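You operate a simulated robot arm through the tools that you are given. There is no shell and no other tool. Be economical: measure what you need, move in short steps, check, and stop when the job is done.

You run a simulated robot arm. Do the job below in one go: nothing can be reset, and whatever is moved stays where it is left.

Task
Change the black lamp's battery and light it in the notice's colour.
Fine: knob OFF before the lid opens; its grey battery goes in the grey tub, a green one in the lamp; lid shut; leave the other lamps.

Only the result counts: the job must be done as asked and must still hold three seconds after the hand-in. Knocking over, shifting, dropping, spilling or breaking anything else fails it. A push-on lid holds only when it is set on centred and level and pressed home; a screw cap is set on level and turned clockwise until tight.

Robot
A 6-joint arm with a two-finger parallel gripper, fixed in place. Base frame: the origin is at the foot of the arm, x ahead of it, y to its left, z up; the work surface is at about z = 85. Readings come in cm, degrees, newtons and seconds.
With the tool pointing down near the work surface it reaches from about 36 to 82 cm from the base axis. Its first joint turns from -166.0 to 166.0 degrees. Payload 3.91 kg.
The tool frame sits at the grasp point between the pads (the TCP): z along the fingers, y along the line on which they close. The tips reach 3 cm beyond it. The gripper opens to 11 cm. The fingers are 2 cm wide and 1 cm thick; the gripper's body (4.8 by 11.2 cm) begins 5.5 cm behind the TCP.
Orientation is told as [roll, pitch, yaw] about the base's x, y, z axes, in that order, counted from this pose: with the fingers straight down and closing along the base's y, the tool's x points along the base's -x, its y along +y and its z along -z.

Tools
- The arm moves only by the tool jog_arm. Its arguments are lists of equal length, an entry for each row: "linear": the shift along the base's x, y, z in cm, a list of three; "dr": the turn, a rotation vector about the base's x, y, z in degrees, a list of three; "fingers": the gripper command, from -1 (shut) to 1 (fully open), values between in proportion. In form: {"linear": [[dx, dy, dz], ...], "dr": [[rx, ry, rz], ...], "fingers": [fingers, ...]}. A call has 1 to 12 rows; each row is the pose to reach, as a shift and turn from the pose commanded when the call began. A row lasts 0.2 s, in which the tool goes at most 5 cm and 8.6 degrees; a call with a longer step from one row to the next is refused whole, and so is a gripper value outside its range. A pose out of reach is approached as far as the arm can. The call stops where the force on the tool passes 60 N (or 10 N more than at its start, if that is more) or the arm is blocked; 0.2 s more then pass. The fingers move at their own pace (about 4.5 cm/s each) and stop on an object; they squeeze with about 28 N. The grip force told is the motor's: it shows also when the fingers shut on nothing. Time passes only in rows, and 0.2 s behind the last, so rows that repeat a pose let the fingers close. It gives the time, the measured TCP pose, the force on the tool (base axes), the opening and the grip force at its end, in the units of the frame above (readings bear some noise), with the torque about the TCP (base axes, N m) and any sound that the robot's microphone picked up.
- Cameras (640 x 400 px; columns grow to the right, rows downward): "scene" is fixed at [21.79, 64.97, 165.47]; the picture's right is [-0.82, -0.57, 0.00], its down [-0.52, 0.76, -0.40] and it looks along [0.23, -0.33, -0.92] (base axes); focal length 315 px, centre (320, 200). "wrist" rides on the gripper at [7.7, 0.7, -11.4] in the tool frame; the picture's right is [-0.09, 1.00, 0.00], its down [-0.80, -0.07, -0.59] and it looks along [-0.59, -0.05, 0.80] (tool axes); focal length 270 px, centre (320, 200). There is no depth. A picture from a camera that has moved, and an enlarged one, comes with that camera's place and axes in the base frame and with its lens. The place of the scene camera against the robot may be out by one fixed shift of up to 1.2 cm in any direction.
- snapshot(camera): a new picture of that camera. No time passes.
- move_column(by): slides the trunk up (or, below 0, down) by that many cm; the arm rides with it, the base frame stays. It gives what a move gives, with no picture.
- enlarge(camera, box): a new picture of the part [left, top, right, bottom] of that camera's present view, enlarged. No time passes.
- close_job(): hands the job in; it is judged then, once.

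Work in short steps. Places have to be worked out from the pictures, the camera data and where the tool is seen: move nearer, look again, correct. Check each grasp and each placing, and mend what went wrong. You have 120 turns and 68 pictures in all, those below and enlarged ones among them. Open the gripper and draw the arm clear of the work before you hand the job in, unless the task says otherwise.

The tools are called after "Call:" by a JSON object that holds its "op" and its "data". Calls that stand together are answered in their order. jog_arm: Moves the arm, as the interface text tells. Its arguments: {"type":"object","properties":{"linear":{"type":"array"},"dr":{"type":"array"},"fingers":{"type":"array"}},"required":["linear","dr","fingers"]} The other tools are called the same way: move_column (by) slides the trunk up or down; snapshot (camera) takes a picture; enlarge (camera, box) takes an enlarged picture of a part of a camera's view; close_job () hands the job in.

At the start:

```text
t: 0.0
ee_pos: [26.78, 43.17, 130.31]
ee_rot: [0.0, 0.0, -0.1]
ft_force: [-0.1, 0.5, -0.6]
torque: [-0.02, 0.01, 0.02]
opening: 11.02
grip_force: 0.1
trunk travel left (down, up): [-57.5, 3.5]
```

scene: 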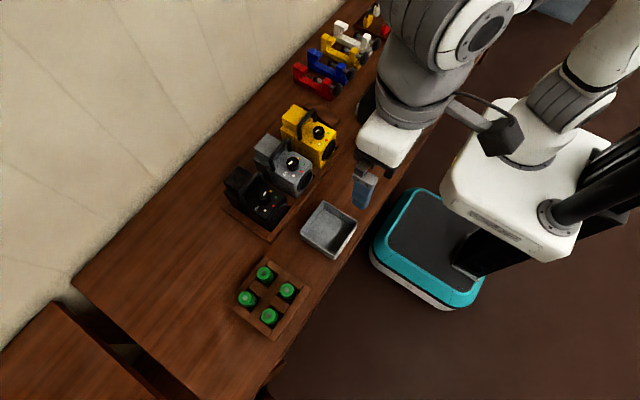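
wrist: 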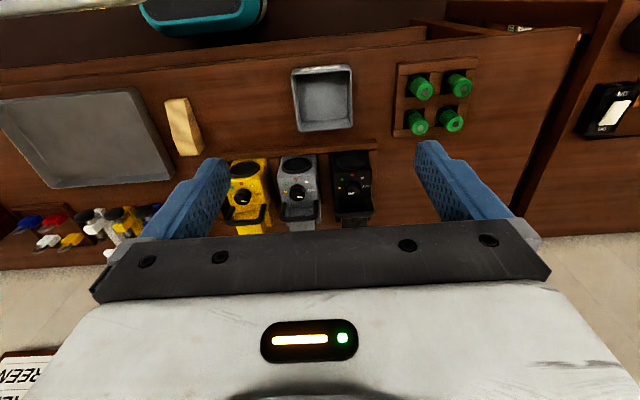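

I start by looking closer at the lamps and at the notice glimpsed at the lower left of the wrist view.

Call:
{"op": "enlarge", "data": {"camera": "scene", "box": [200, 80, 360, 260]}}

Call:
{"op": "enlarge", "data": {"camera": "wrist", "box": [200, 50, 500, 240]}}

Call:
{"op": "enlarge", "data": {"camera": "wrist", "box": [0, 340, 100, 400]}}

```text
2.22 times, centred on (280, 170) of scene
camera zoom: at [21.79, 64.97, 165.47], right [-0.82, -0.57, 0.0], down [-0.52, 0.76, -0.4], along [0.23, -0.33, -0.92], focal length 700 px, centre (409, 267)
```

zoom: 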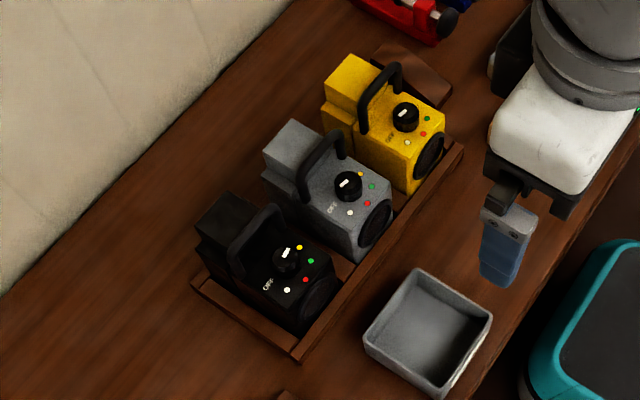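

```text
2.11 times, centred on (350, 145) of wrist
camera zoom: at [18.98, 43.83, 141.79], right [0.09, 1.0, 0.0], down [0.8, -0.07, 0.59], along [0.59, -0.05, -0.8], focal length 569 px, centre (257, 316)
```

zoom: 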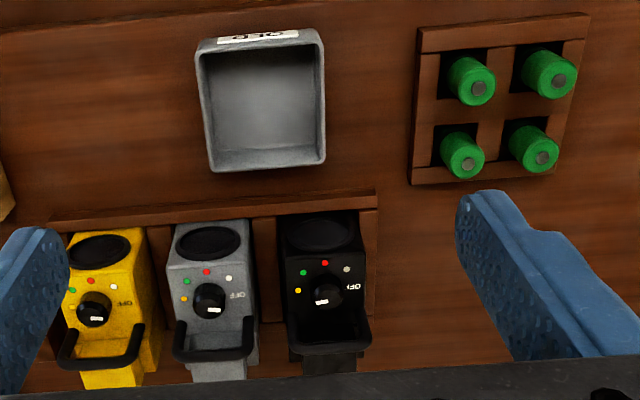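

```text
6.40 times, centred on (50, 370) of wrist
camera zoom: at [18.98, 43.83, 141.79], right [0.09, 1.0, 0.0], down [0.8, -0.07, 0.59], along [0.59, -0.05, -0.8], focal length 1730 px, centre (2048, -888)
```

zoom: 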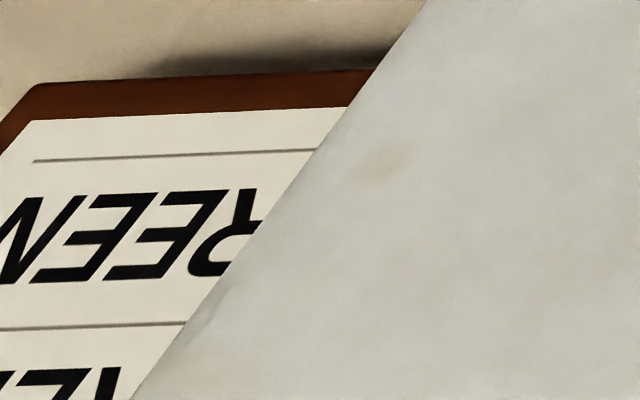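

The notice hangs on the wall to the right (about x 75, y −20, z 118+). I tilt the tool up and move right to read it.

Call:
{"op": "jog_arm", "data": {"linear": [[2, -4, 0], [4, -8, 0], [6, -12, 0], [8, -16, 0], [10, -20, 0], [10, -20, 0]], "dr": [[0, -8, 0], [0, -16, 0], [0, -24, 0], [0, -32, 0], [0, -40, 0], [0, -43, 0]], "fingers": [1, 1, 1, 1, 1, 1]}}

Call:
{"op": "snapshot", "data": {"camera": "wrist"}}

```text
t: 1.4
ee_pos: [36.95, 23.12, 130.14]
ee_rot: [0.1, -43.1, -0.1]
ft_force: [0.2, 0.4, -0.1]
torque: [0.01, -0.02, -0.02]
opening: 10.98
grip_force: 0.1
trunk travel left (down, up): [-57.5, 3.5]
```

```text
62 pictures are left
camera wrist: at [23.39, 23.88, 133.35], right [0.07, 1.0, 0.06], down [0.18, -0.07, 0.98], along [0.98, -0.05, -0.18], focal length 270 px, centre (320, 200)
```

wrist: 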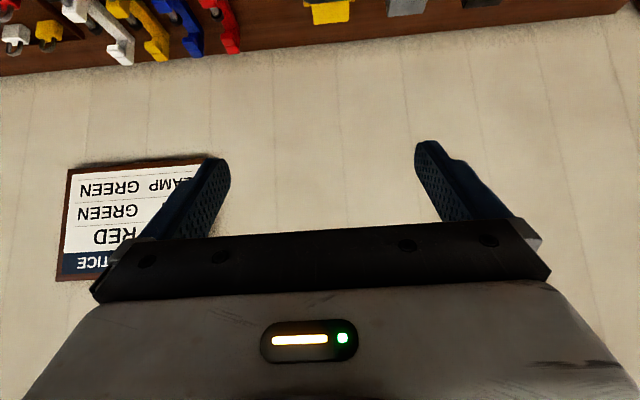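

The notice is partly behind a finger; I yaw right to centre it.

Call:
{"op": "jog_arm", "data": {"linear": [[0, 0, 0], [0, 0, 0], [0, 0, 0], [0, 0, 0]], "dr": [[0, 0, -8], [0, 0, -16], [0, 0, -24], [0, 0, -32]], "fingers": [1, 1, 1, 1]}}

Call:
{"op": "enlarge", "data": {"camera": "wrist", "box": [180, 100, 460, 275]}}

```text
t: 2.4
ee_pos: [36.79, 23.2, 130.17]
ee_rot: [0.0, -43.1, -32.1]
ft_force: [0.4, 0.1, 0.1]
torque: [-0.01, 0.02, 0.0]
opening: 10.99
grip_force: 0.0
trunk travel left (down, up): [-57.5, 3.5]
```

```text
2.29 times, centred on (320, 188) of wrist
camera zoom: at [25.79, 30.89, 133.36], right [0.58, 0.81, 0.06], down [0.11, -0.16, 0.98], along [0.8, -0.57, -0.18], focal length 618 px, centre (320, 229)
```

zoom: 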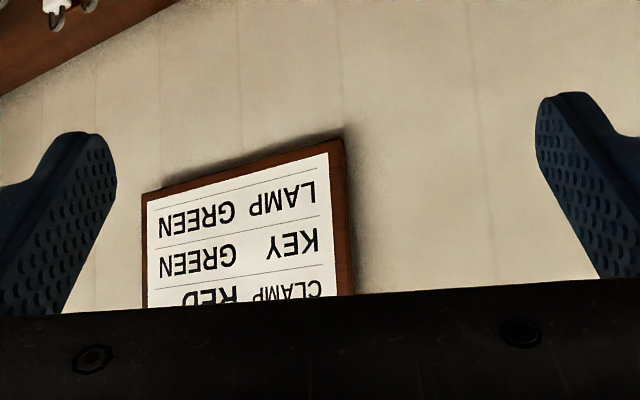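

The notice reads LAMP: GREEN. I turn back, with the tool down again, and go to look at the black lamp.

Call:
{"op": "jog_arm", "data": {"linear": [[0, 4, 0], [0, 8, 0], [0, 12, 0], [0, 16, 0]], "dr": [[0, 0, 8], [0, 0, 16], [0, 0, 24], [0, 0, 32]], "fingers": [1, 1, 1, 1]}}

Call:
{"op": "jog_arm", "data": {"linear": [[0, 2, 0], [0, 4, 0], [0, 6, -1], [0, 8, -2], [0, 8, -4], [0, 8, -6]], "dr": [[0, 8, 0], [0, 16, 0], [0, 24, 0], [0, 32, 0], [0, 40, 0], [0, 43, 0]], "fingers": [1, 1, 1, 1, 1, 1]}}

Call:
{"op": "snapshot", "data": {"camera": "wrist"}}

```text
t: 3.4
ee_pos: [36.65, 39.28, 130.19]
ee_rot: [0.0, -43.1, 0.0]
ft_force: [0.0, -0.3, 0.0]
torque: [0.0, -0.01, -0.05]
opening: 11.0
grip_force: 0.0
trunk travel left (down, up): [-57.5, 3.5]
```

```text
t: 4.8
ee_pos: [36.79, 47.06, 124.31]
ee_rot: [0.0, 0.1, 0.0]
ft_force: [-0.2, -0.7, 0.1]
torque: [0.01, -0.05, 0.0]
opening: 11.01
grip_force: 0.0
trunk travel left (down, up): [-57.5, 3.5]
```

```text
60 pictures are left
camera wrist: at [29.04, 47.82, 135.85], right [0.09, 1.0, 0.0], down [0.8, -0.07, 0.59], along [0.59, -0.05, -0.81], focal length 270 px, centre (320, 200)
```

wrist: 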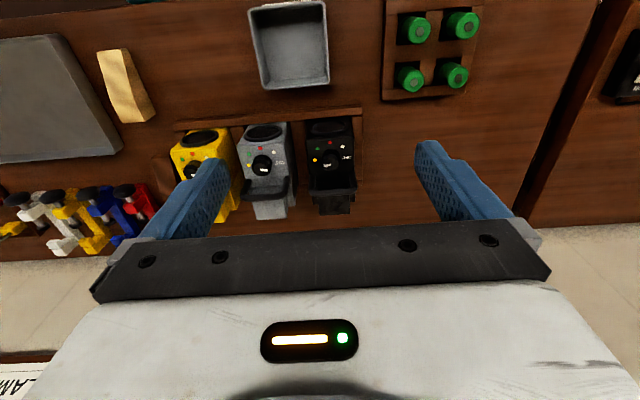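

I zoom on the black lamp from both cameras to understand its lid and the knob.

Call:
{"op": "enlarge", "data": {"camera": "scene", "box": [210, 120, 320, 250]}}

Call:
{"op": "enlarge", "data": {"camera": "wrist", "box": [230, 105, 390, 225]}}

```text
3.08 times, centred on (265, 185) of scene
camera zoom: at [21.79, 64.97, 165.47], right [-0.82, -0.57, 0.0], down [-0.52, 0.76, -0.4], along [0.23, -0.33, -0.92], focal length 970 px, centre (489, 246)
```

zoom: 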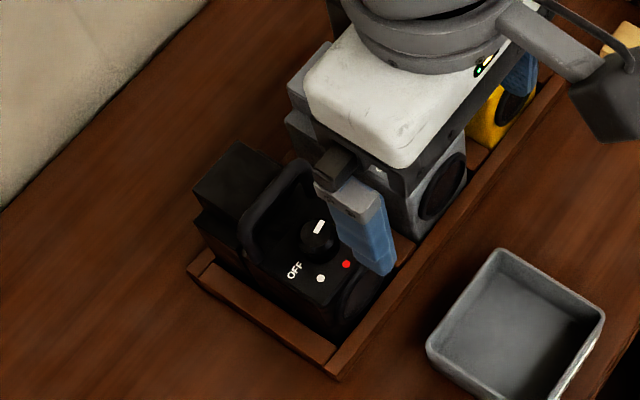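

```text
3.33 times, centred on (310, 165) of wrist
camera zoom: at [29.04, 47.82, 135.85], right [0.09, 1.0, 0.0], down [0.8, -0.07, 0.59], along [0.59, -0.05, -0.81], focal length 901 px, centre (353, 317)
```

zoom: 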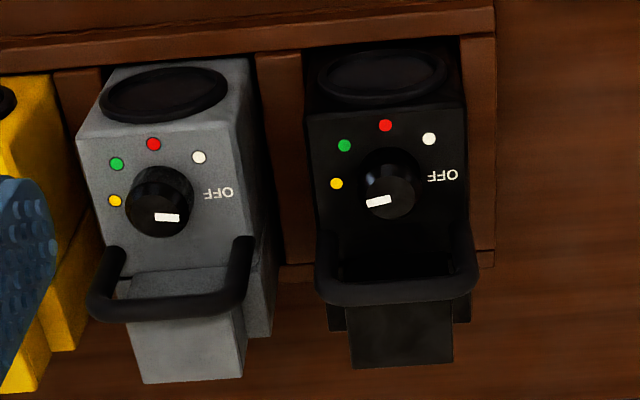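

I'll get a side view of the black lamp from its free (+y) side: move left and yaw the camera toward it.

Call:
{"op": "jog_arm", "data": {"linear": [[1, 3, 0], [2, 6, 0], [3, 9, 0], [4, 12, -1], [5, 14, -3], [6, 15, -5], [6, 15, -7], [6, 15, -9]], "dr": [[0, 0, -8], [0, 0, -16], [0, 0, -24], [0, 0, -32], [0, 0, -40], [0, 0, -48], [0, 0, -56], [0, 0, -64]], "fingers": [1, 1, 1, 1, 1, 1, 1, 1]}}

Call:
{"op": "snapshot", "data": {"camera": "wrist"}}

```text
t: 6.6
ee_pos: [42.92, 61.99, 115.23]
ee_rot: [0.0, 0.0, -64.2]
ft_force: [0.2, 0.2, -0.1]
torque: [0.0, 0.01, 0.03]
opening: 10.98
grip_force: 0.0
trunk travel left (down, up): [-57.5, 3.5]
```

```text
57 pictures are left
camera wrist: at [40.1, 69.23, 126.74], right [0.94, 0.35, 0.0], down [0.29, -0.75, 0.59], along [0.21, -0.56, -0.8], focal length 270 px, centre (320, 200)
```

wrist: 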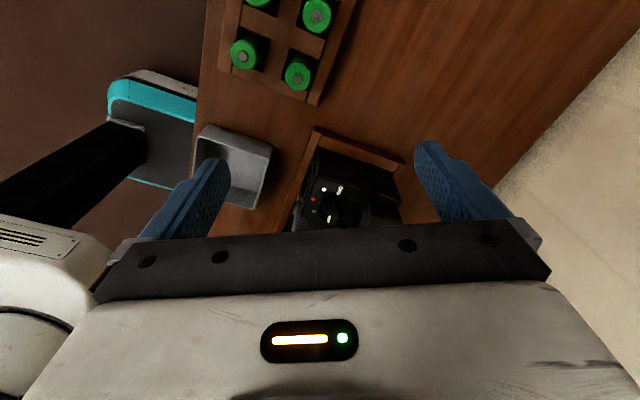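

Call:
{"op": "jog_arm", "data": {"linear": [[1, 0, -1], [2, 0, -3], [3, 0, -5], [4, 0, -7]], "dr": [[-7, -3.4, 0], [-14, -6.8, 0], [-21, -10.2, 0], [-28, -13.6, 0]], "fingers": [1, 1, 1, 1]}}

Call:
{"op": "enlarge", "data": {"camera": "wrist", "box": [220, 90, 430, 240]}}

```text
t: 7.6
ee_pos: [44.18, 58.18, 107.84]
ee_rot: [0.1, -31.2, -64.0]
ft_force: [0.3, -1.8, 0.3]
torque: [0.03, -0.03, -0.02]
opening: 11.0
grip_force: 0.1
out of reach, approached as far as the arm can: row 2, 3, 4
trunk travel left (down, up): [-57.5, 3.5]
```

```text
2.67 times, centred on (325, 165) of wrist
camera zoom: at [39.34, 69.77, 113.74], right [0.93, 0.37, 0.05], down [0.1, -0.37, 0.92], along [0.36, -0.85, -0.38], focal length 721 px, centre (307, 293)
```

zoom: 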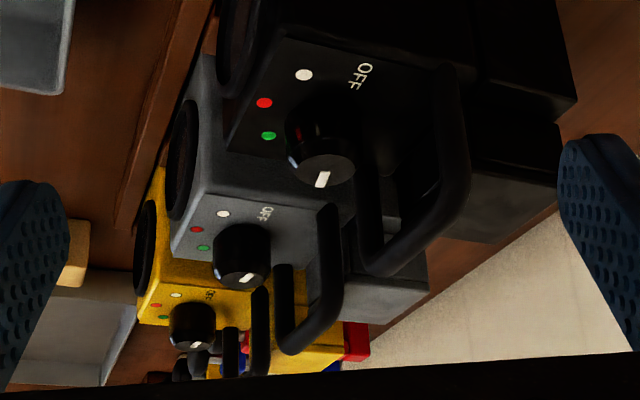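

Call:
{"op": "enlarge", "data": {"camera": "wrist", "box": [330, 90, 420, 200]}}

Call:
{"op": "enlarge", "data": {"camera": "scene", "box": [215, 90, 345, 240]}}

```text
3.64 times, centred on (375, 145) of wrist
camera zoom: at [39.34, 69.77, 113.74], right [0.93, 0.37, 0.05], down [0.1, -0.37, 0.92], along [0.36, -0.85, -0.38], focal length 983 px, centre (120, 400)
```

zoom: 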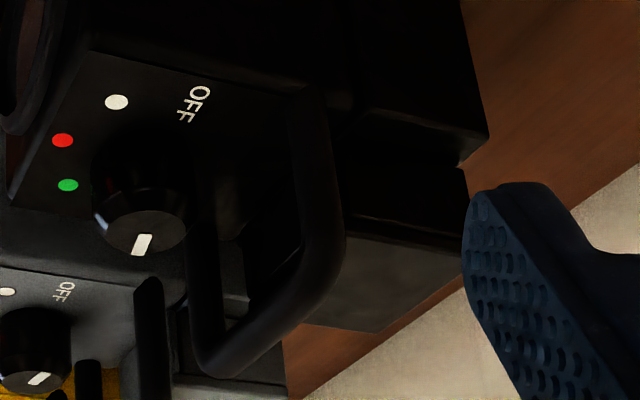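

```text
2.67 times, centred on (280, 165) of scene
camera zoom: at [21.79, 64.97, 165.47], right [-0.82, -0.57, 0.0], down [-0.52, 0.76, -0.4], along [0.23, -0.33, -0.92], focal length 841 px, centre (427, 293)
```

zoom: 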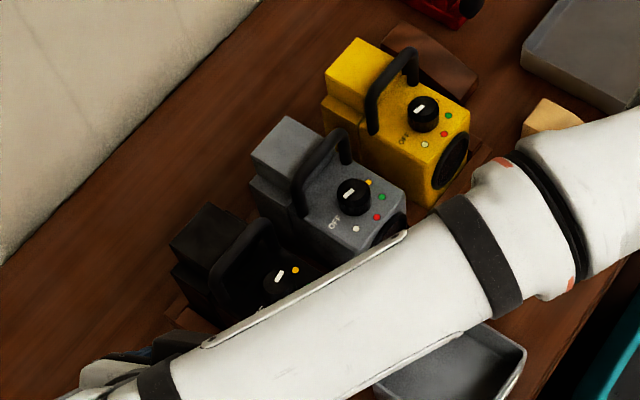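

Geometry from two views: knob axis ≈(49.8, 47.8), top z≈98.3, body top z≈95.8; handle crossbar at x≈53, z to 101.6; the lid is the raised rear block, centre ≈(56.5, 47.9), top z≈99.4, about 5.2 cm wide. The knob points to yellow (−y), OFF is at +y. I retreat upward and bring the tool back to vertical.

Call:
{"op": "jog_arm", "data": {"linear": [[-1, 0, 2], [-2, -1, 4], [-3, -2, 6], [-4, -3, 8]], "dr": [[7, 3.4, 0], [14, 6.8, 0], [21, 10.2, 0], [28, 13.6, 0]], "fingers": [1, 1, 1, 1]}}

Call:
{"op": "jog_arm", "data": {"linear": [[0, -1, 0], [0, -2, 0], [0, -3, 0], [0, -4, 0], [0, -5, 0], [0, -6, 0], [0, -7, 0], [0, -7, 0]], "dr": [[0, 0, 8], [0, 0, 16], [0, 0, 24], [0, 0, 32], [0, 0, 40], [0, 0, 48], [0, 0, 56], [0, 0, 64]], "fingers": [1, 1, 1, 1, 1, 1, 1, 1]}}

```text
t: 8.6
ee_pos: [40.2, 55.3, 115.78]
ee_rot: [0.1, 0.1, -64.1]
ft_force: [-0.2, -0.5, -0.7]
torque: [0.01, -0.01, 0.01]
opening: 10.99
grip_force: 0.1
trunk travel left (down, up): [-57.5, 3.5]
```

```text
t: 10.4
ee_pos: [40.43, 48.41, 115.81]
ee_rot: [-0.1, 0.1, 0.1]
ft_force: [0.0, -0.1, 0.3]
torque: [0.02, 0.02, -0.01]
opening: 10.98
grip_force: 0.1
trunk travel left (down, up): [-57.5, 3.5]
```

Call:
{"op": "enlarge", "data": {"camera": "wrist", "box": [230, 90, 410, 240]}}

```text
2.67 times, centred on (320, 165) of wrist
camera zoom: at [32.73, 49.1, 127.37], right [0.09, 1.0, 0.0], down [0.8, -0.07, 0.59], along [0.59, -0.05, -0.8], focal length 721 px, centre (320, 293)
```

zoom: 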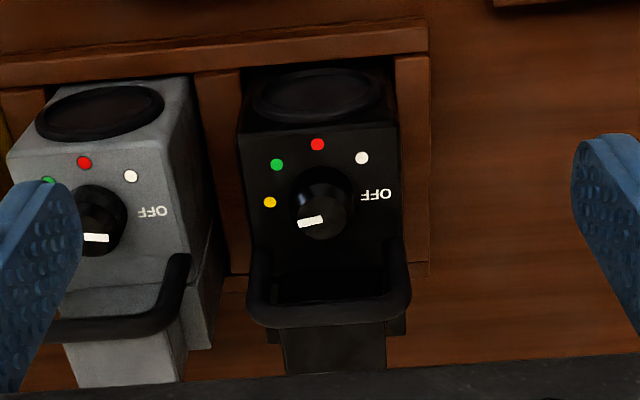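

Refined: knob axis at (49.8, 47.8); marks are 50° apart, so yellow→OFF is 200° clockwise and OFF→green is 150° back. I position above the knob, fingers set to ~4 cm, yawed +25°.

Call:
{"op": "jog_arm", "data": {"linear": [[2.4, -0.2, 0], [5, -0.4, 0], [7.4, -0.6, 0], [9.4, -0.6, -3], [9.4, -0.6, -7], [9.4, -0.6, -10.5]], "dr": [[0, 0, 0], [0, 0, 5], [0, 0, 10], [0, 0, 15], [0, 0, 20], [0, 0, 25]], "fingers": [-0.27, -0.27, -0.27, -0.27, -0.27, -0.27]}}

Call:
{"op": "snapshot", "data": {"camera": "wrist"}}

Call:
{"op": "enlarge", "data": {"camera": "scene", "box": [210, 120, 320, 250]}}

```text
t: 11.8
ee_pos: [50.09, 47.81, 105.11]
ee_rot: [0.0, 0.1, 25.0]
ft_force: [1.2, 0.8, -0.2]
torque: [0.0, 0.01, -0.04]
opening: 4.02
grip_force: 0.1
trunk travel left (down, up): [-57.5, 3.5]
```

```text
52 pictures are left
camera wrist: at [42.77, 45.18, 116.7], right [-0.34, 0.94, 0.0], down [0.76, 0.27, 0.59], along [0.56, 0.2, -0.8], focal length 270 px, centre (320, 200)
```

wrist: 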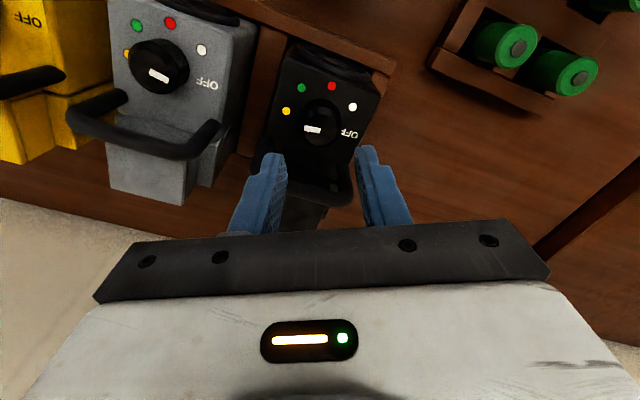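

```text
3.08 times, centred on (265, 185) of scene
camera zoom: at [21.79, 64.97, 165.47], right [-0.82, -0.57, 0.0], down [-0.52, 0.76, -0.4], along [0.23, -0.33, -0.92], focal length 970 px, centre (489, 246)
```

zoom: 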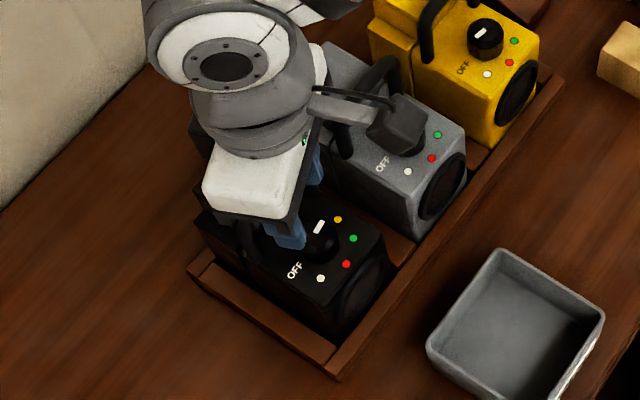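

Call:
{"op": "enlarge", "data": {"camera": "wrist", "box": [260, 60, 400, 180]}}

```text
3.33 times, centred on (330, 120) of wrist
camera zoom: at [42.77, 45.18, 116.7], right [-0.34, 0.94, 0.0], down [0.76, 0.27, 0.59], along [0.56, 0.2, -0.8], focal length 901 px, centre (287, 467)
```

zoom: 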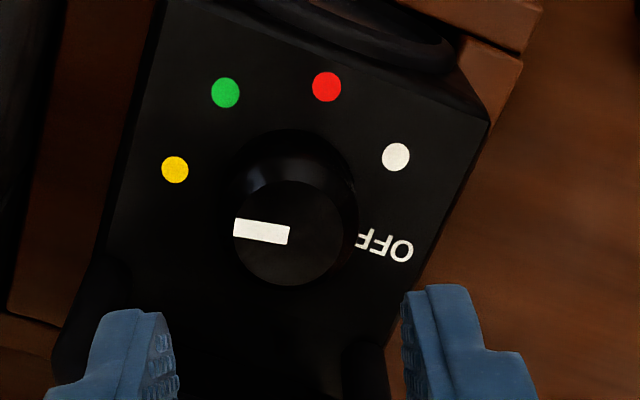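

Knob centre confirmed at ≈(49.7, 47.8). I descend and close on it.

Call:
{"op": "jog_arm", "data": {"linear": [[-0.2, 0, -2.5], [-0.2, 0, -5], [-0.2, 0, -5.8], [-0.2, 0, -5.8], [-0.2, 0, -5.8], [-0.2, 0, -5.8]], "dr": [[0, 0, 0], [0, 0, 0], [0, 0, 0], [0, 0, 0], [0, 0, 0], [0, 0, 0]], "fingers": [-0.27, -0.27, -0.27, -1, -1, -1]}}

```text
t: 13.2
ee_pos: [49.76, 47.93, 99.53]
ee_rot: [0.0, 0.2, 24.8]
ft_force: [-0.1, -1.2, 0.9]
torque: [-0.11, -0.09, 0.02]
opening: 3.02
grip_force: 28.3
trunk travel left (down, up): [-57.5, 3.5]
```

Gripped at 3.0 cm opening (knob diameter). I turn it clockwise 50°.

Call:
{"op": "jog_arm", "data": {"linear": [[0, 0, 0], [0, 0, 0], [0, 0, 0], [0, 0, 0], [0, 0, 0], [0, 0, 0], [0, 0, 0]], "dr": [[0, 0, -8], [0, 0, -16], [0, 0, -24], [0, 0, -32], [0, 0, -40], [0, 0, -48], [0, 0, -50]], "fingers": [-1, -1, -1, -1, -1, -1, -1]}}

Call:
{"op": "snapshot", "data": {"camera": "wrist"}}

```text
t: 14.8
ee_pos: [49.54, 47.91, 99.47]
ee_rot: [0.0, 0.0, -25.2]
ft_force: [3.9, 2.9, 5.7]
torque: [-0.17, 0.02, 0.06]
opening: 3.01
grip_force: 27.9
trunk travel left (down, up): [-57.5, 3.5]
```

```text
49 pictures are left
camera wrist: at [42.86, 51.75, 111.09], right [0.5, 0.86, 0.0], down [0.69, -0.41, 0.59], along [0.51, -0.3, -0.8], focal length 270 px, centre (320, 200)
```

wrist: 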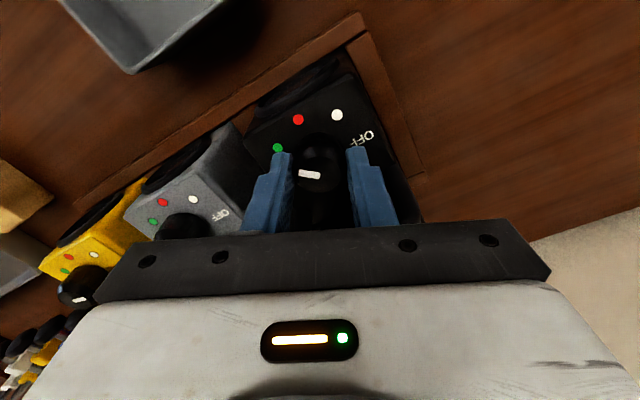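

The knob turned with the hand (mark moved toward green). I open slightly, swing back, and regrip.

Call:
{"op": "jog_arm", "data": {"linear": [[0, 0, 0], [0, 0, 0], [0, 0, 0], [0, 0, 0], [0, 0, 0], [0, 0, 0], [0, 0, 0], [0, 0, 0], [0, 0, 0], [0, 0, 0]], "dr": [[0, 0, 0], [0, 0, 0], [0, 0, 8], [0, 0, 16], [0, 0, 24], [0, 0, 32], [0, 0, 40], [0, 0, 48], [0, 0, 50], [0, 0, 50]], "fingers": [-0.27, -0.27, -0.27, -0.27, -0.27, -0.27, -0.27, -0.27, -1, -1]}}

Call:
{"op": "jog_arm", "data": {"linear": [[0, 0, 0], [0, 0, 0], [0, 0, 0], [0, 0, 0], [0, 0, 0], [0, 0, 0], [0, 0, 0], [0, 0, 0]], "dr": [[0, 0, 0], [0, 0, -8], [0, 0, -16], [0, 0, -24], [0, 0, -32], [0, 0, -40], [0, 0, -48], [0, 0, -50]], "fingers": [-1, -1, -1, -1, -1, -1, -1, -1]}}

Call:
{"op": "jog_arm", "data": {"linear": [[0, 0, 0], [0, 0, 0], [0, 0, 0], [0, 0, 0], [0, 0, 0], [0, 0, 0], [0, 0, 0], [0, 0, 0], [0, 0, 0], [0, 0, 0]], "dr": [[0, 0, 0], [0, 0, 0], [0, 0, 8], [0, 0, 16], [0, 0, 24], [0, 0, 32], [0, 0, 40], [0, 0, 48], [0, 0, 50], [0, 0, 50]], "fingers": [-0.27, -0.27, -0.27, -0.27, -0.27, -0.27, -0.27, -0.27, -0.27, -0.27]}}

Call:
{"op": "enlarge", "data": {"camera": "wrist", "box": [230, 60, 410, 230]}}

```text
t: 17.0
ee_pos: [49.7, 47.75, 99.44]
ee_rot: [0.0, -0.1, 24.9]
ft_force: [-2.1, 0.3, 0.0]
torque: [0.16, 0.08, 0.01]
opening: 3.03
grip_force: 27.8
trunk travel left (down, up): [-57.5, 3.5]
```

```text
t: 18.8
ee_pos: [49.63, 47.66, 99.45]
ee_rot: [0.1, -0.2, -25.2]
ft_force: [2.7, -2.6, 9.0]
torque: [-0.36, -0.15, -0.03]
opening: 3.01
grip_force: 27.8
trunk travel left (down, up): [-57.5, 3.5]
```

```text
t: 21.0
ee_pos: [49.5, 47.88, 99.48]
ee_rot: [0.0, 0.0, 25.0]
ft_force: [-0.3, 0.4, -1.1]
torque: [-0.03, 0.02, -0.01]
opening: 3.99
grip_force: 0.1
trunk travel left (down, up): [-57.5, 3.5]
```

```text
2.35 times, centred on (320, 145) of wrist
camera zoom: at [42.28, 45.19, 110.98], right [-0.34, 0.94, 0.0], down [0.76, 0.27, 0.59], along [0.56, 0.2, -0.8], focal length 636 px, centre (320, 329)
```

zoom: 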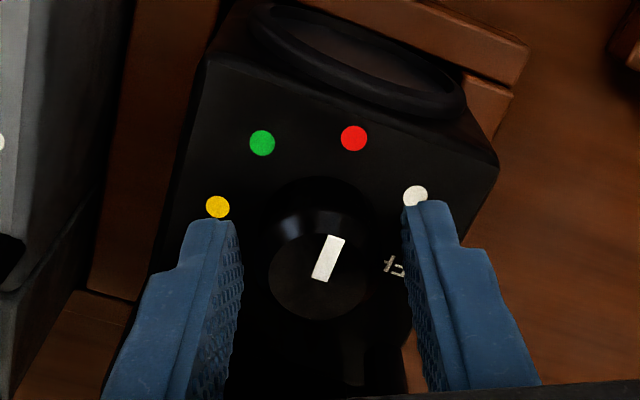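

The mark now points at red exactly, halfway. Two more 50° turns clockwise.

Call:
{"op": "jog_arm", "data": {"linear": [[0, 0, 0], [0, 0, 0], [0, 0, 0], [0, 0, 0], [0, 0, 0], [0, 0, 0], [0, 0, 0], [0, 0, 0], [0, 0, 0], [0, 0, 0], [0, 0, 0]], "dr": [[0, 0, 0], [0, 0, 0], [0, 0, -8], [0, 0, -16], [0, 0, -24], [0, 0, -32], [0, 0, -40], [0, 0, -48], [0, 0, -50], [0, 0, -50], [0, 0, -50]], "fingers": [-1, -1, -1, -1, -1, -1, -1, -1, -1, -0.27, -0.27]}}

Call:
{"op": "jog_arm", "data": {"linear": [[0, 0, 0], [0, 0, 0], [0, 0, 0], [0, 0, 0], [0, 0, 0], [0, 0, 0], [0, 0, 0], [0, 0, 0], [0, 0, 0]], "dr": [[0, 0, 8], [0, 0, 16], [0, 0, 24], [0, 0, 32], [0, 0, 40], [0, 0, 48], [0, 0, 50], [0, 0, 50], [0, 0, 50]], "fingers": [-0.27, -0.27, -0.27, -0.27, -0.27, -0.27, -0.27, -1, -1]}}

Call:
{"op": "jog_arm", "data": {"linear": [[0, 0, 0], [0, 0, 0], [0, 0, 0], [0, 0, 0], [0, 0, 0], [0, 0, 0], [0, 0, 0], [0, 0, 0], [0, 0, 0], [0, 0, 0]], "dr": [[0, 0, -8], [0, 0, -16], [0, 0, -24], [0, 0, -32], [0, 0, -40], [0, 0, -48], [0, 0, -50], [0, 0, -50], [0, 0, -50], [0, 0, -50]], "fingers": [-1, -1, -1, -1, -1, -1, -1, -1, -0.27, -0.27]}}

Call:
{"op": "jog_arm", "data": {"linear": [[0, 0, 2], [0, 0, 5], [0, 0, 8]], "dr": [[0, 0, 8], [0, 0, 16], [0, 0, 24]], "fingers": [-0.27, -0.27, -0.27]}}

Call:
{"op": "enlarge", "data": {"camera": "wrist", "box": [220, 50, 420, 230]}}

```text
t: 23.4
ee_pos: [49.63, 47.79, 99.41]
ee_rot: [0.0, 0.0, -25.1]
ft_force: [-0.5, 0.0, -0.4]
torque: [0.0, 0.01, -0.01]
opening: 4.0
grip_force: 0.1
trunk travel left (down, up): [-57.5, 3.5]
```

```text
t: 25.4
ee_pos: [49.66, 47.84, 99.44]
ee_rot: [0.1, 0.0, 25.0]
ft_force: [-0.5, -1.5, 0.2]
torque: [-0.04, 0.05, -0.01]
opening: 2.97
grip_force: 27.7
trunk travel left (down, up): [-57.5, 3.5]
```

```text
t: 27.6
ee_pos: [49.57, 47.82, 99.59]
ee_rot: [0.1, 0.0, -25.2]
ft_force: [-0.4, -0.2, 0.5]
torque: [-0.02, 0.0, 0.0]
opening: 4.0
grip_force: 0.0
trunk travel left (down, up): [-57.5, 3.5]
```

```text
t: 28.4
ee_pos: [49.72, 47.96, 107.58]
ee_rot: [0.0, 0.0, -0.9]
ft_force: [-0.8, 0.1, -0.8]
torque: [0.02, 0.0, 0.03]
opening: 4.03
grip_force: 0.0
trunk travel left (down, up): [-57.5, 3.5]
```

```text
2.22 times, centred on (320, 140) of wrist
camera zoom: at [41.92, 48.76, 119.14], right [0.1, 0.99, 0.0], down [0.8, -0.08, 0.59], along [0.59, -0.06, -0.8], focal length 601 px, centre (320, 333)
```

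zoom: 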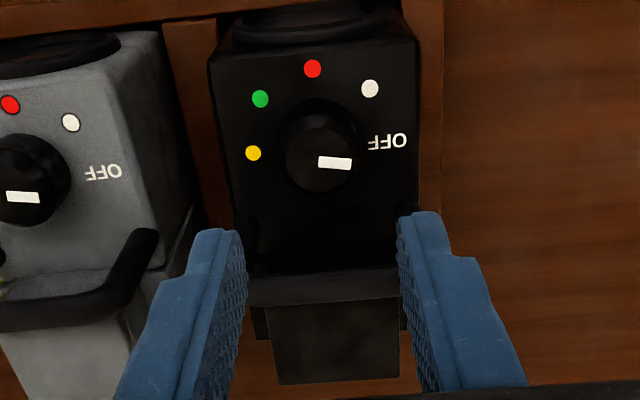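

The knob is at OFF (mark towards the OFF label). Next, the lid: top block x≈54.5–59.1, y 45.3–50.4. I go over it with fingers at ~7.5 cm, descend to z≈99.6 and close.

Call:
{"op": "jog_arm", "data": {"linear": [[2, 0, 0], [4.5, -0.1, 0], [7.2, -0.1, 0], [7.2, -0.1, -2], [7.2, -0.1, -5], [7.2, -0.1, -7.9]], "dr": [[0, 0, 1], [0, 0, 1], [0, 0, 1], [0, 0, 1], [0, 0, 1], [0, 0, 1]], "fingers": [0.36, 0.36, 0.36, 0.36, 0.36, 0.36]}}

Call:
{"op": "enlarge", "data": {"camera": "wrist", "box": [200, 50, 440, 240]}}

Call:
{"op": "enlarge", "data": {"camera": "scene", "box": [210, 120, 320, 250]}}

```text
t: 29.8
ee_pos: [56.76, 47.72, 99.52]
ee_rot: [-0.1, 0.0, -0.2]
ft_force: [-0.1, -0.1, 0.4]
torque: [0.0, 0.02, -0.01]
opening: 7.48
grip_force: 0.1
trunk travel left (down, up): [-57.5, 3.5]
```

```text
2.11 times, centred on (320, 145) of wrist
camera zoom: at [48.94, 48.36, 111.09], right [0.09, 1.0, 0.0], down [0.8, -0.07, 0.59], along [0.59, -0.05, -0.8], focal length 569 px, centre (320, 316)
```

zoom: 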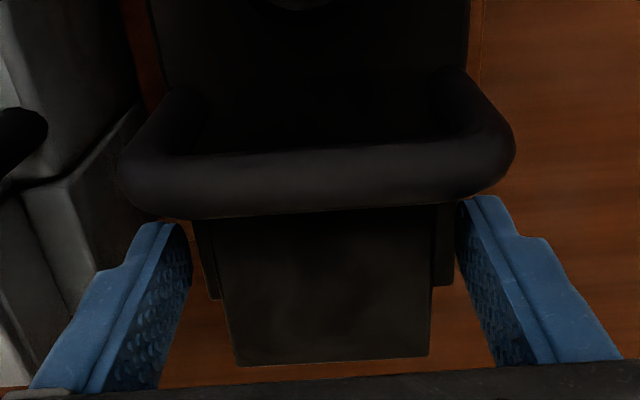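

```text
3.08 times, centred on (265, 185) of scene
camera zoom: at [21.79, 64.97, 165.47], right [-0.82, -0.57, 0.0], down [-0.52, 0.76, -0.4], along [0.23, -0.33, -0.92], focal length 970 px, centre (489, 246)
```

zoom: 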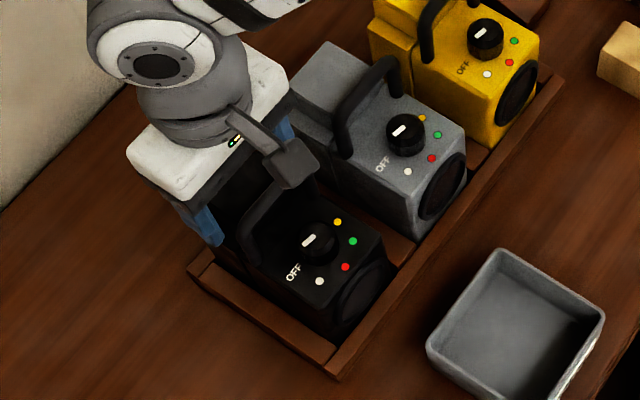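

Lid sits centred between the fingers. I close and lift gently.

Call:
{"op": "jog_arm", "data": {"linear": [[0, 0, 0], [0, 0, 0], [0, 0, 0], [0, 0, 0], [0, 0, 0]], "dr": [[0, 0, 0], [0, 0, 0], [0, 0, 0], [0, 0, 0], [0, 0, 0]], "fingers": [-1, -1, -1, -1, -1]}}

Call:
{"op": "jog_arm", "data": {"linear": [[0, 0, 0.4], [0, 0, 0.8], [0, 0, 1.2], [0, 0, 1.6], [0, 0, 2]], "dr": [[0, 0, 0], [0, 0, 0], [0, 0, 0], [0, 0, 0], [0, 0, 0]], "fingers": [-1, -1, -1, -1, -1]}}

Call:
{"op": "enlarge", "data": {"camera": "scene", "box": [210, 120, 320, 250]}}

```text
t: 31.0
ee_pos: [56.61, 47.59, 99.6]
ee_rot: [0.0, 0.0, -0.2]
ft_force: [0.8, 2.8, 0.6]
torque: [0.19, -0.01, -0.1]
opening: 5.36
grip_force: 28.1
trunk travel left (down, up): [-57.5, 3.5]
```

```text
t: 32.2
ee_pos: [56.76, 47.93, 101.51]
ee_rot: [0.0, 0.0, 0.0]
ft_force: [-2.9, 1.1, -6.2]
torque: [0.0, 0.29, 0.12]
opening: 5.37
grip_force: 27.6
trunk travel left (down, up): [-57.5, 3.5]
```

```text
3.08 times, centred on (265, 185) of scene
camera zoom: at [21.79, 64.97, 165.47], right [-0.82, -0.57, 0.0], down [-0.52, 0.76, -0.4], along [0.23, -0.33, -0.92], focal length 970 px, centre (489, 246)
```

zoom: 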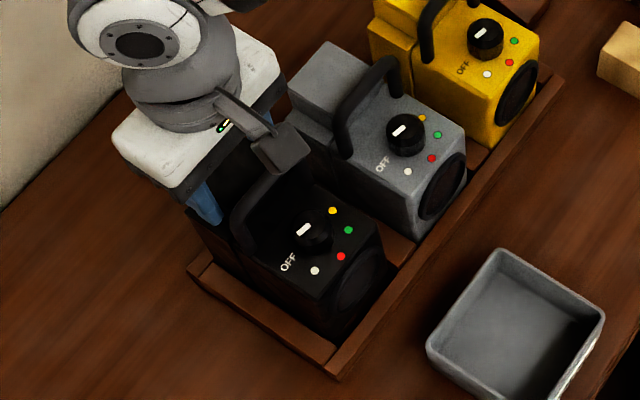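

The whole lamp appears to be rising with the lid (−6 N, dots shifted in the picture), so the lid doesn't come straight up this way. I lower it back and look closer.

Call:
{"op": "jog_arm", "data": {"linear": [[0, 0, -0.5], [0, 0, -1], [0, 0, -1.5], [0, 0, -1.9]], "dr": [[0, 0, 0], [0, 0, 0], [0, 0, 0], [0, 0, 0]], "fingers": [-1, -1, -1, -1]}}

Call:
{"op": "enlarge", "data": {"camera": "scene", "box": [210, 120, 320, 250]}}

```text
t: 33.2
ee_pos: [56.81, 47.81, 99.68]
ee_rot: [0.0, 0.0, 0.0]
ft_force: [2.6, -0.1, -0.7]
torque: [0.22, -0.1, -0.13]
opening: 5.36
grip_force: 28.4
trunk travel left (down, up): [-57.5, 3.5]
```

```text
3.08 times, centred on (265, 185) of scene
camera zoom: at [21.79, 64.97, 165.47], right [-0.82, -0.57, 0.0], down [-0.52, 0.76, -0.4], along [0.23, -0.33, -0.92], focal length 970 px, centre (489, 246)
```

zoom: 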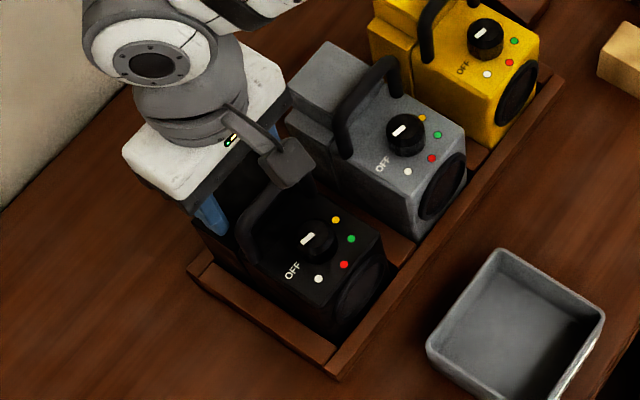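

Call:
{"op": "jog_arm", "data": {"linear": [[0, 0, -0.2], [0, 0, -0.2], [0, 0, -0.2], [0, 0, 3], [-1, 0, 7], [-4, 6, 11], [-6, 10, 11]], "dr": [[0, 0, 0], [0, 0, 0], [0, 0, 0], [0, 0, 0], [0, 0, 0], [0, 0, -6], [0, 0, -12]], "fingers": [0.36, 0.36, 0.36, 0.36, 0.36, 0.36, 0.36]}}

Call:
{"op": "enlarge", "data": {"camera": "scene", "box": [200, 80, 340, 250]}}

Call:
{"op": "snapshot", "data": {"camera": "wrist"}}

```text
refused: row 6 steps farther than a row can; nothing moved
```

```text
2.35 times, centred on (270, 165) of scene
camera zoom: at [21.79, 64.97, 165.47], right [-0.82, -0.57, 0.0], down [-0.52, 0.76, -0.4], along [0.23, -0.33, -0.92], focal length 742 px, centre (438, 282)
```

zoom: 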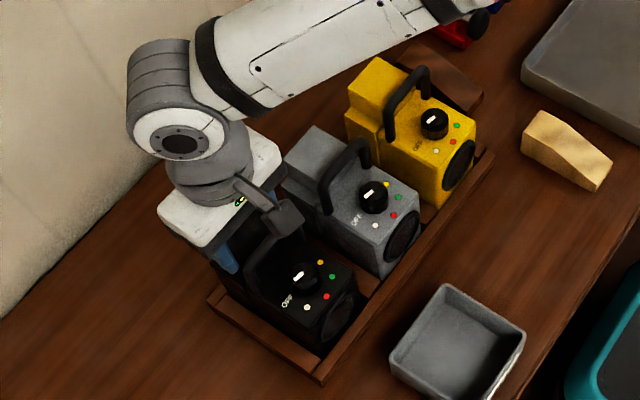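

```text
41 pictures are left
camera wrist: at [49.13, 48.5, 111.18], right [0.09, 1.0, 0.0], down [0.8, -0.07, 0.6], along [0.59, -0.05, -0.8], focal length 270 px, centre (320, 200)
```

wrist: 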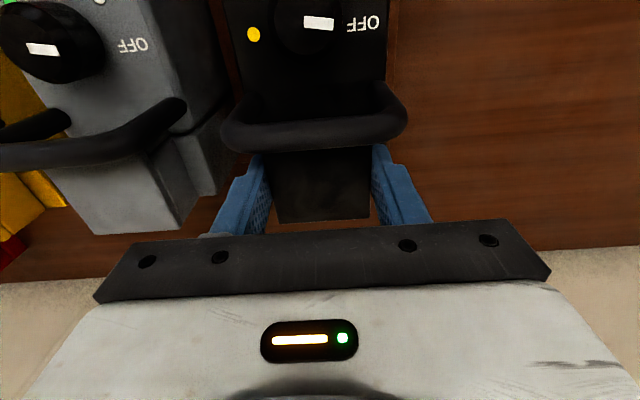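

I open, rise clear, and go look at a well-lit twin lid (yellow lamp, from its free −y side) to learn how the lid works.

Call:
{"op": "jog_arm", "data": {"linear": [[0, 0, -0.2], [0, 0, -0.2], [0, 0, -0.2], [0, 0, 3], [0, 0, 7], [0, 0, 11], [0, 0, 14]], "dr": [[0, 0, 0], [0, 0, 0], [0, 0, 0], [0, 0, 0], [0, 0, 0], [0, 0, 0], [0, 0, 0]], "fingers": [0.36, 0.36, 0.36, 0.36, 0.36, 0.36, 0.36]}}

Call:
{"op": "jog_arm", "data": {"linear": [[0, -3, 0], [0, -6, 0], [-1, -9, 0], [-1, -12, 0], [-1, -15, 0], [-1, -18, 0], [-1, -21, 0], [-1, -24, 0], [-1, -27, 0], [-1, -30, 0], [-1, -32, 0], [-1, -32, 0]], "dr": [[0, 0, 8], [0, 0, 16], [0, 0, 24], [0, 0, 32], [0, 0, 40], [0, 0, 48], [0, 0, 56], [0, 0, 64], [0, 0, 72], [0, 0, 80], [0, 0, 88], [0, 0, 90]], "fingers": [0.36, 0.36, 0.36, 0.36, 0.36, 0.36, 0.36, 0.36, 0.36, 0.36, 0.36, 0.36]}}

Call:
{"op": "jog_arm", "data": {"linear": [[0, 0, -2], [0, 0, -4], [0, 0, -6], [0, 0, -8]], "dr": [[7, 0, 0], [14, 0, 0], [21, 0, 0], [28, 0, 0]], "fingers": [0.36, 0.36, 0.36, 0.36]}}

Call:
{"op": "snapshot", "data": {"camera": "wrist"}}

```text
t: 34.8
ee_pos: [56.81, 47.68, 113.73]
ee_rot: [0.1, 0.0, -0.2]
ft_force: [0.0, -0.9, -0.6]
torque: [0.0, 0.0, 0.01]
opening: 7.5
grip_force: 0.1
trunk travel left (down, up): [-57.5, 3.5]
```

```text
t: 37.4
ee_pos: [55.9, 15.74, 113.93]
ee_rot: [-0.1, -0.1, 90.1]
ft_force: [-0.3, 0.4, -0.1]
torque: [-0.01, -0.01, 0.01]
opening: 7.49
grip_force: 0.0
trunk travel left (down, up): [-57.5, 3.5]
```

```text
t: 38.4
ee_pos: [55.86, 15.69, 105.6]
ee_rot: [-0.1, -28.1, 89.9]
ft_force: [-0.2, 0.1, -0.2]
torque: [-0.02, 0.04, -0.01]
opening: 7.48
grip_force: 0.0
trunk travel left (down, up): [-57.5, 3.5]
```

```text
40 pictures are left
camera wrist: at [55.2, 3.51, 112.21], right [-1.0, 0.08, 0.04], down [0.07, 0.43, 0.9], along [0.05, 0.9, -0.43], focal length 270 px, centre (320, 200)
```

wrist: 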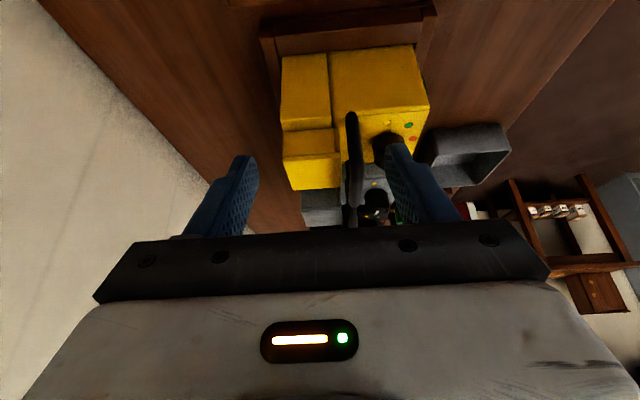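

Call:
{"op": "enlarge", "data": {"camera": "wrist", "box": [255, 25, 435, 215]}}

```text
2.11 times, centred on (345, 120) of wrist
camera zoom: at [55.2, 3.51, 112.21], right [-1.0, 0.08, 0.04], down [0.07, 0.43, 0.9], along [0.05, 0.9, -0.43], focal length 569 px, centre (267, 368)
```

zoom: 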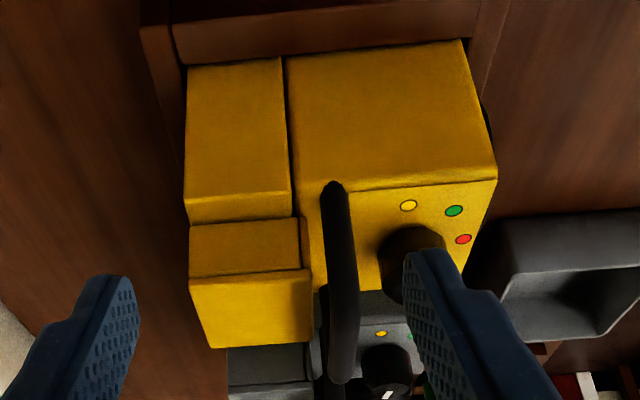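

Call:
{"op": "enlarge", "data": {"camera": "wrist", "box": [275, 110, 355, 195]}}

Call:
{"op": "enlarge", "data": {"camera": "scene", "box": [215, 125, 285, 220]}}

```text
4.71 times, centred on (315, 152) of wrist
camera zoom: at [55.2, 3.51, 112.21], right [-1.0, 0.08, 0.04], down [0.07, 0.43, 0.9], along [0.05, 0.9, -0.43], focal length 1272 px, centre (344, 424)
```

zoom: 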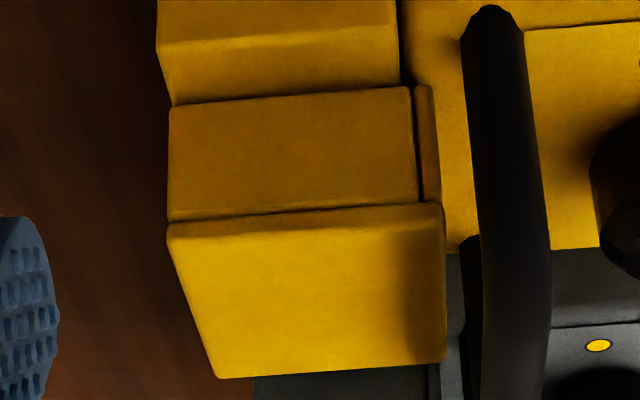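

```text
4.21 times, centred on (250, 172) of scene
camera zoom: at [21.79, 64.97, 165.47], right [-0.82, -0.57, 0.0], down [-0.52, 0.76, -0.4], along [0.23, -0.33, -0.92], focal length 1327 px, centre (615, 316)
```

zoom: 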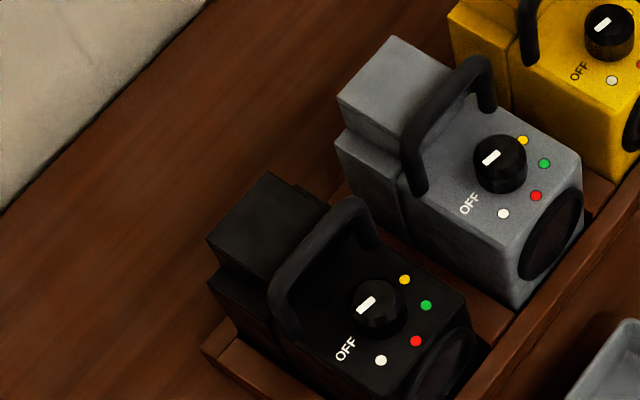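

Now it's clear: the top ~0.7 cm of the block is the lid, resting on a fixed box; my earlier grip held the box as well. I go back over the black lamp to grip only the lid's edge.

Call:
{"op": "jog_arm", "data": {"linear": [[0, 0, 2], [0, 0, 4], [0, 0, 6], [0, 0, 8]], "dr": [[-7, 0, 0], [-14, 0, 0], [-21, 0, 0], [-28, 0, 0]], "fingers": [0.36, 0.36, 0.36, 0.36]}}

Call:
{"op": "jog_arm", "data": {"linear": [[0, 3, 0], [0, 6, 0], [0, 9, 0], [0, 12, 0], [0, 15, 0], [0, 18, 0], [0, 21, 0], [0, 24, 0], [0, 27, 0], [0, 30, 0], [0.8, 32.1, 0], [0.8, 32.1, 0]], "dr": [[0, 0, -8], [0, 0, -16], [0, 0, -24], [0, 0, -32], [0, 0, -40], [0, 0, -48], [0, 0, -56], [0, 0, -64], [0, 0, -72], [0, 0, -80], [0, 0, -88], [0, 0, -90]], "fingers": [0.36, 0.36, 0.36, 0.36, 0.36, 0.36, 0.36, 0.36, 0.36, 0.36, 0.36, 0.36]}}

Call:
{"op": "jog_arm", "data": {"linear": [[0, 0, -3], [0, 0, -7], [0, 0, -11], [0, 0, -11]], "dr": [[0, 0, 0], [0, 0, 0], [0, 0, 0], [0, 0, 0]], "fingers": [0.36, 0.36, 0.36, 0.18]}}

Call:
{"op": "enlarge", "data": {"camera": "wrist", "box": [200, 50, 440, 240]}}

```text
t: 39.4
ee_pos: [55.94, 15.88, 113.6]
ee_rot: [0.0, 0.1, 89.9]
ft_force: [0.0, -0.5, 0.3]
torque: [0.0, 0.0, -0.02]
opening: 7.49
grip_force: 0.1
trunk travel left (down, up): [-57.5, 3.5]
```

```text
t: 42.0
ee_pos: [56.68, 47.84, 113.73]
ee_rot: [0.0, 0.0, -0.2]
ft_force: [0.1, -1.2, -0.1]
torque: [-0.04, -0.03, 0.03]
opening: 7.49
grip_force: 0.0
trunk travel left (down, up): [-57.5, 3.5]
```

```text
t: 43.0
ee_pos: [56.75, 47.65, 102.63]
ee_rot: [-0.1, 0.0, -0.1]
ft_force: [0.6, 0.4, 0.7]
torque: [0.0, 0.0, 0.01]
opening: 6.49
grip_force: 0.1
trunk travel left (down, up): [-57.5, 3.5]
```

```text
2.11 times, centred on (320, 145) of wrist
camera zoom: at [48.88, 48.33, 114.16], right [0.09, 1.0, 0.0], down [0.8, -0.07, 0.59], along [0.59, -0.05, -0.8], focal length 569 px, centre (320, 316)
```

zoom: 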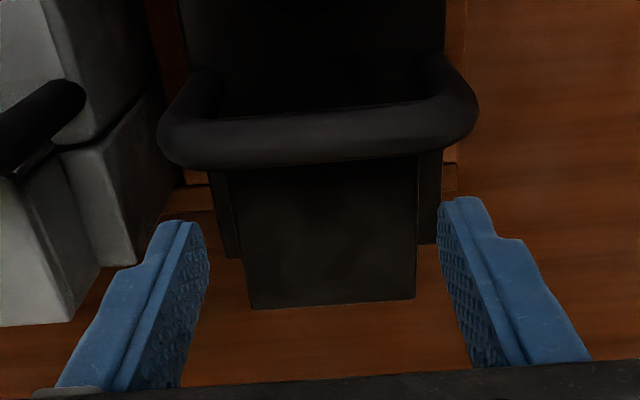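

Fingers straddle the lid. I go down so that the tips are at z≈98.8 and close.

Call:
{"op": "jog_arm", "data": {"linear": [[0, 0, -0.5], [0, 0, -0.8], [0, 0, -0.8], [0, 0, -0.8], [0, 0, -0.8]], "dr": [[0, 0, 0], [0, 0, 0], [0, 0, 0], [0, 0, 0], [0, 0, 0]], "fingers": [0.18, 0.18, -1, -1, -1]}}

```text
t: 44.2
ee_pos: [56.74, 47.76, 101.75]
ee_rot: [0.1, 0.1, -0.1]
ft_force: [0.3, -0.5, 0.4]
torque: [0.0, -0.01, -0.02]
opening: 5.34
grip_force: 27.8
trunk travel left (down, up): [-57.5, 3.5]
```

Gripped at 5.34 cm. I pull up slowly, watching the force.

Call:
{"op": "jog_arm", "data": {"linear": [[0, 0, 0.3], [0, 0, 0.6], [0, 0, 0.9], [0, 0, 1.2], [0, 0, 1.2]], "dr": [[0, 0, 0], [0, 0, 0], [0, 0, 0], [0, 0, 0], [0, 0, 0]], "fingers": [-1, -1, -1, -1, -1]}}

Call:
{"op": "enlarge", "data": {"camera": "scene", "box": [210, 120, 320, 250]}}

```text
t: 45.4
ee_pos: [56.57, 47.89, 102.86]
ee_rot: [-0.1, 0.1, -0.2]
ft_force: [-3.7, 0.5, -6.7]
torque: [-0.05, 0.37, 0.13]
opening: 5.32
grip_force: 28.1
trunk travel left (down, up): [-57.5, 3.5]
```

```text
3.08 times, centred on (265, 185) of scene
camera zoom: at [21.79, 64.97, 165.47], right [-0.82, -0.57, 0.0], down [-0.52, 0.76, -0.4], along [0.23, -0.33, -0.92], focal length 970 px, centre (489, 246)
```

zoom: 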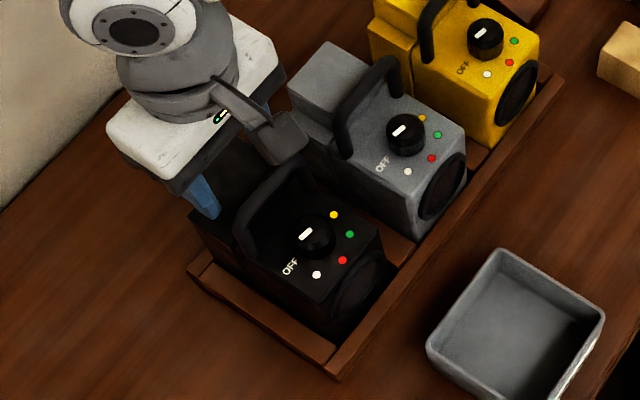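

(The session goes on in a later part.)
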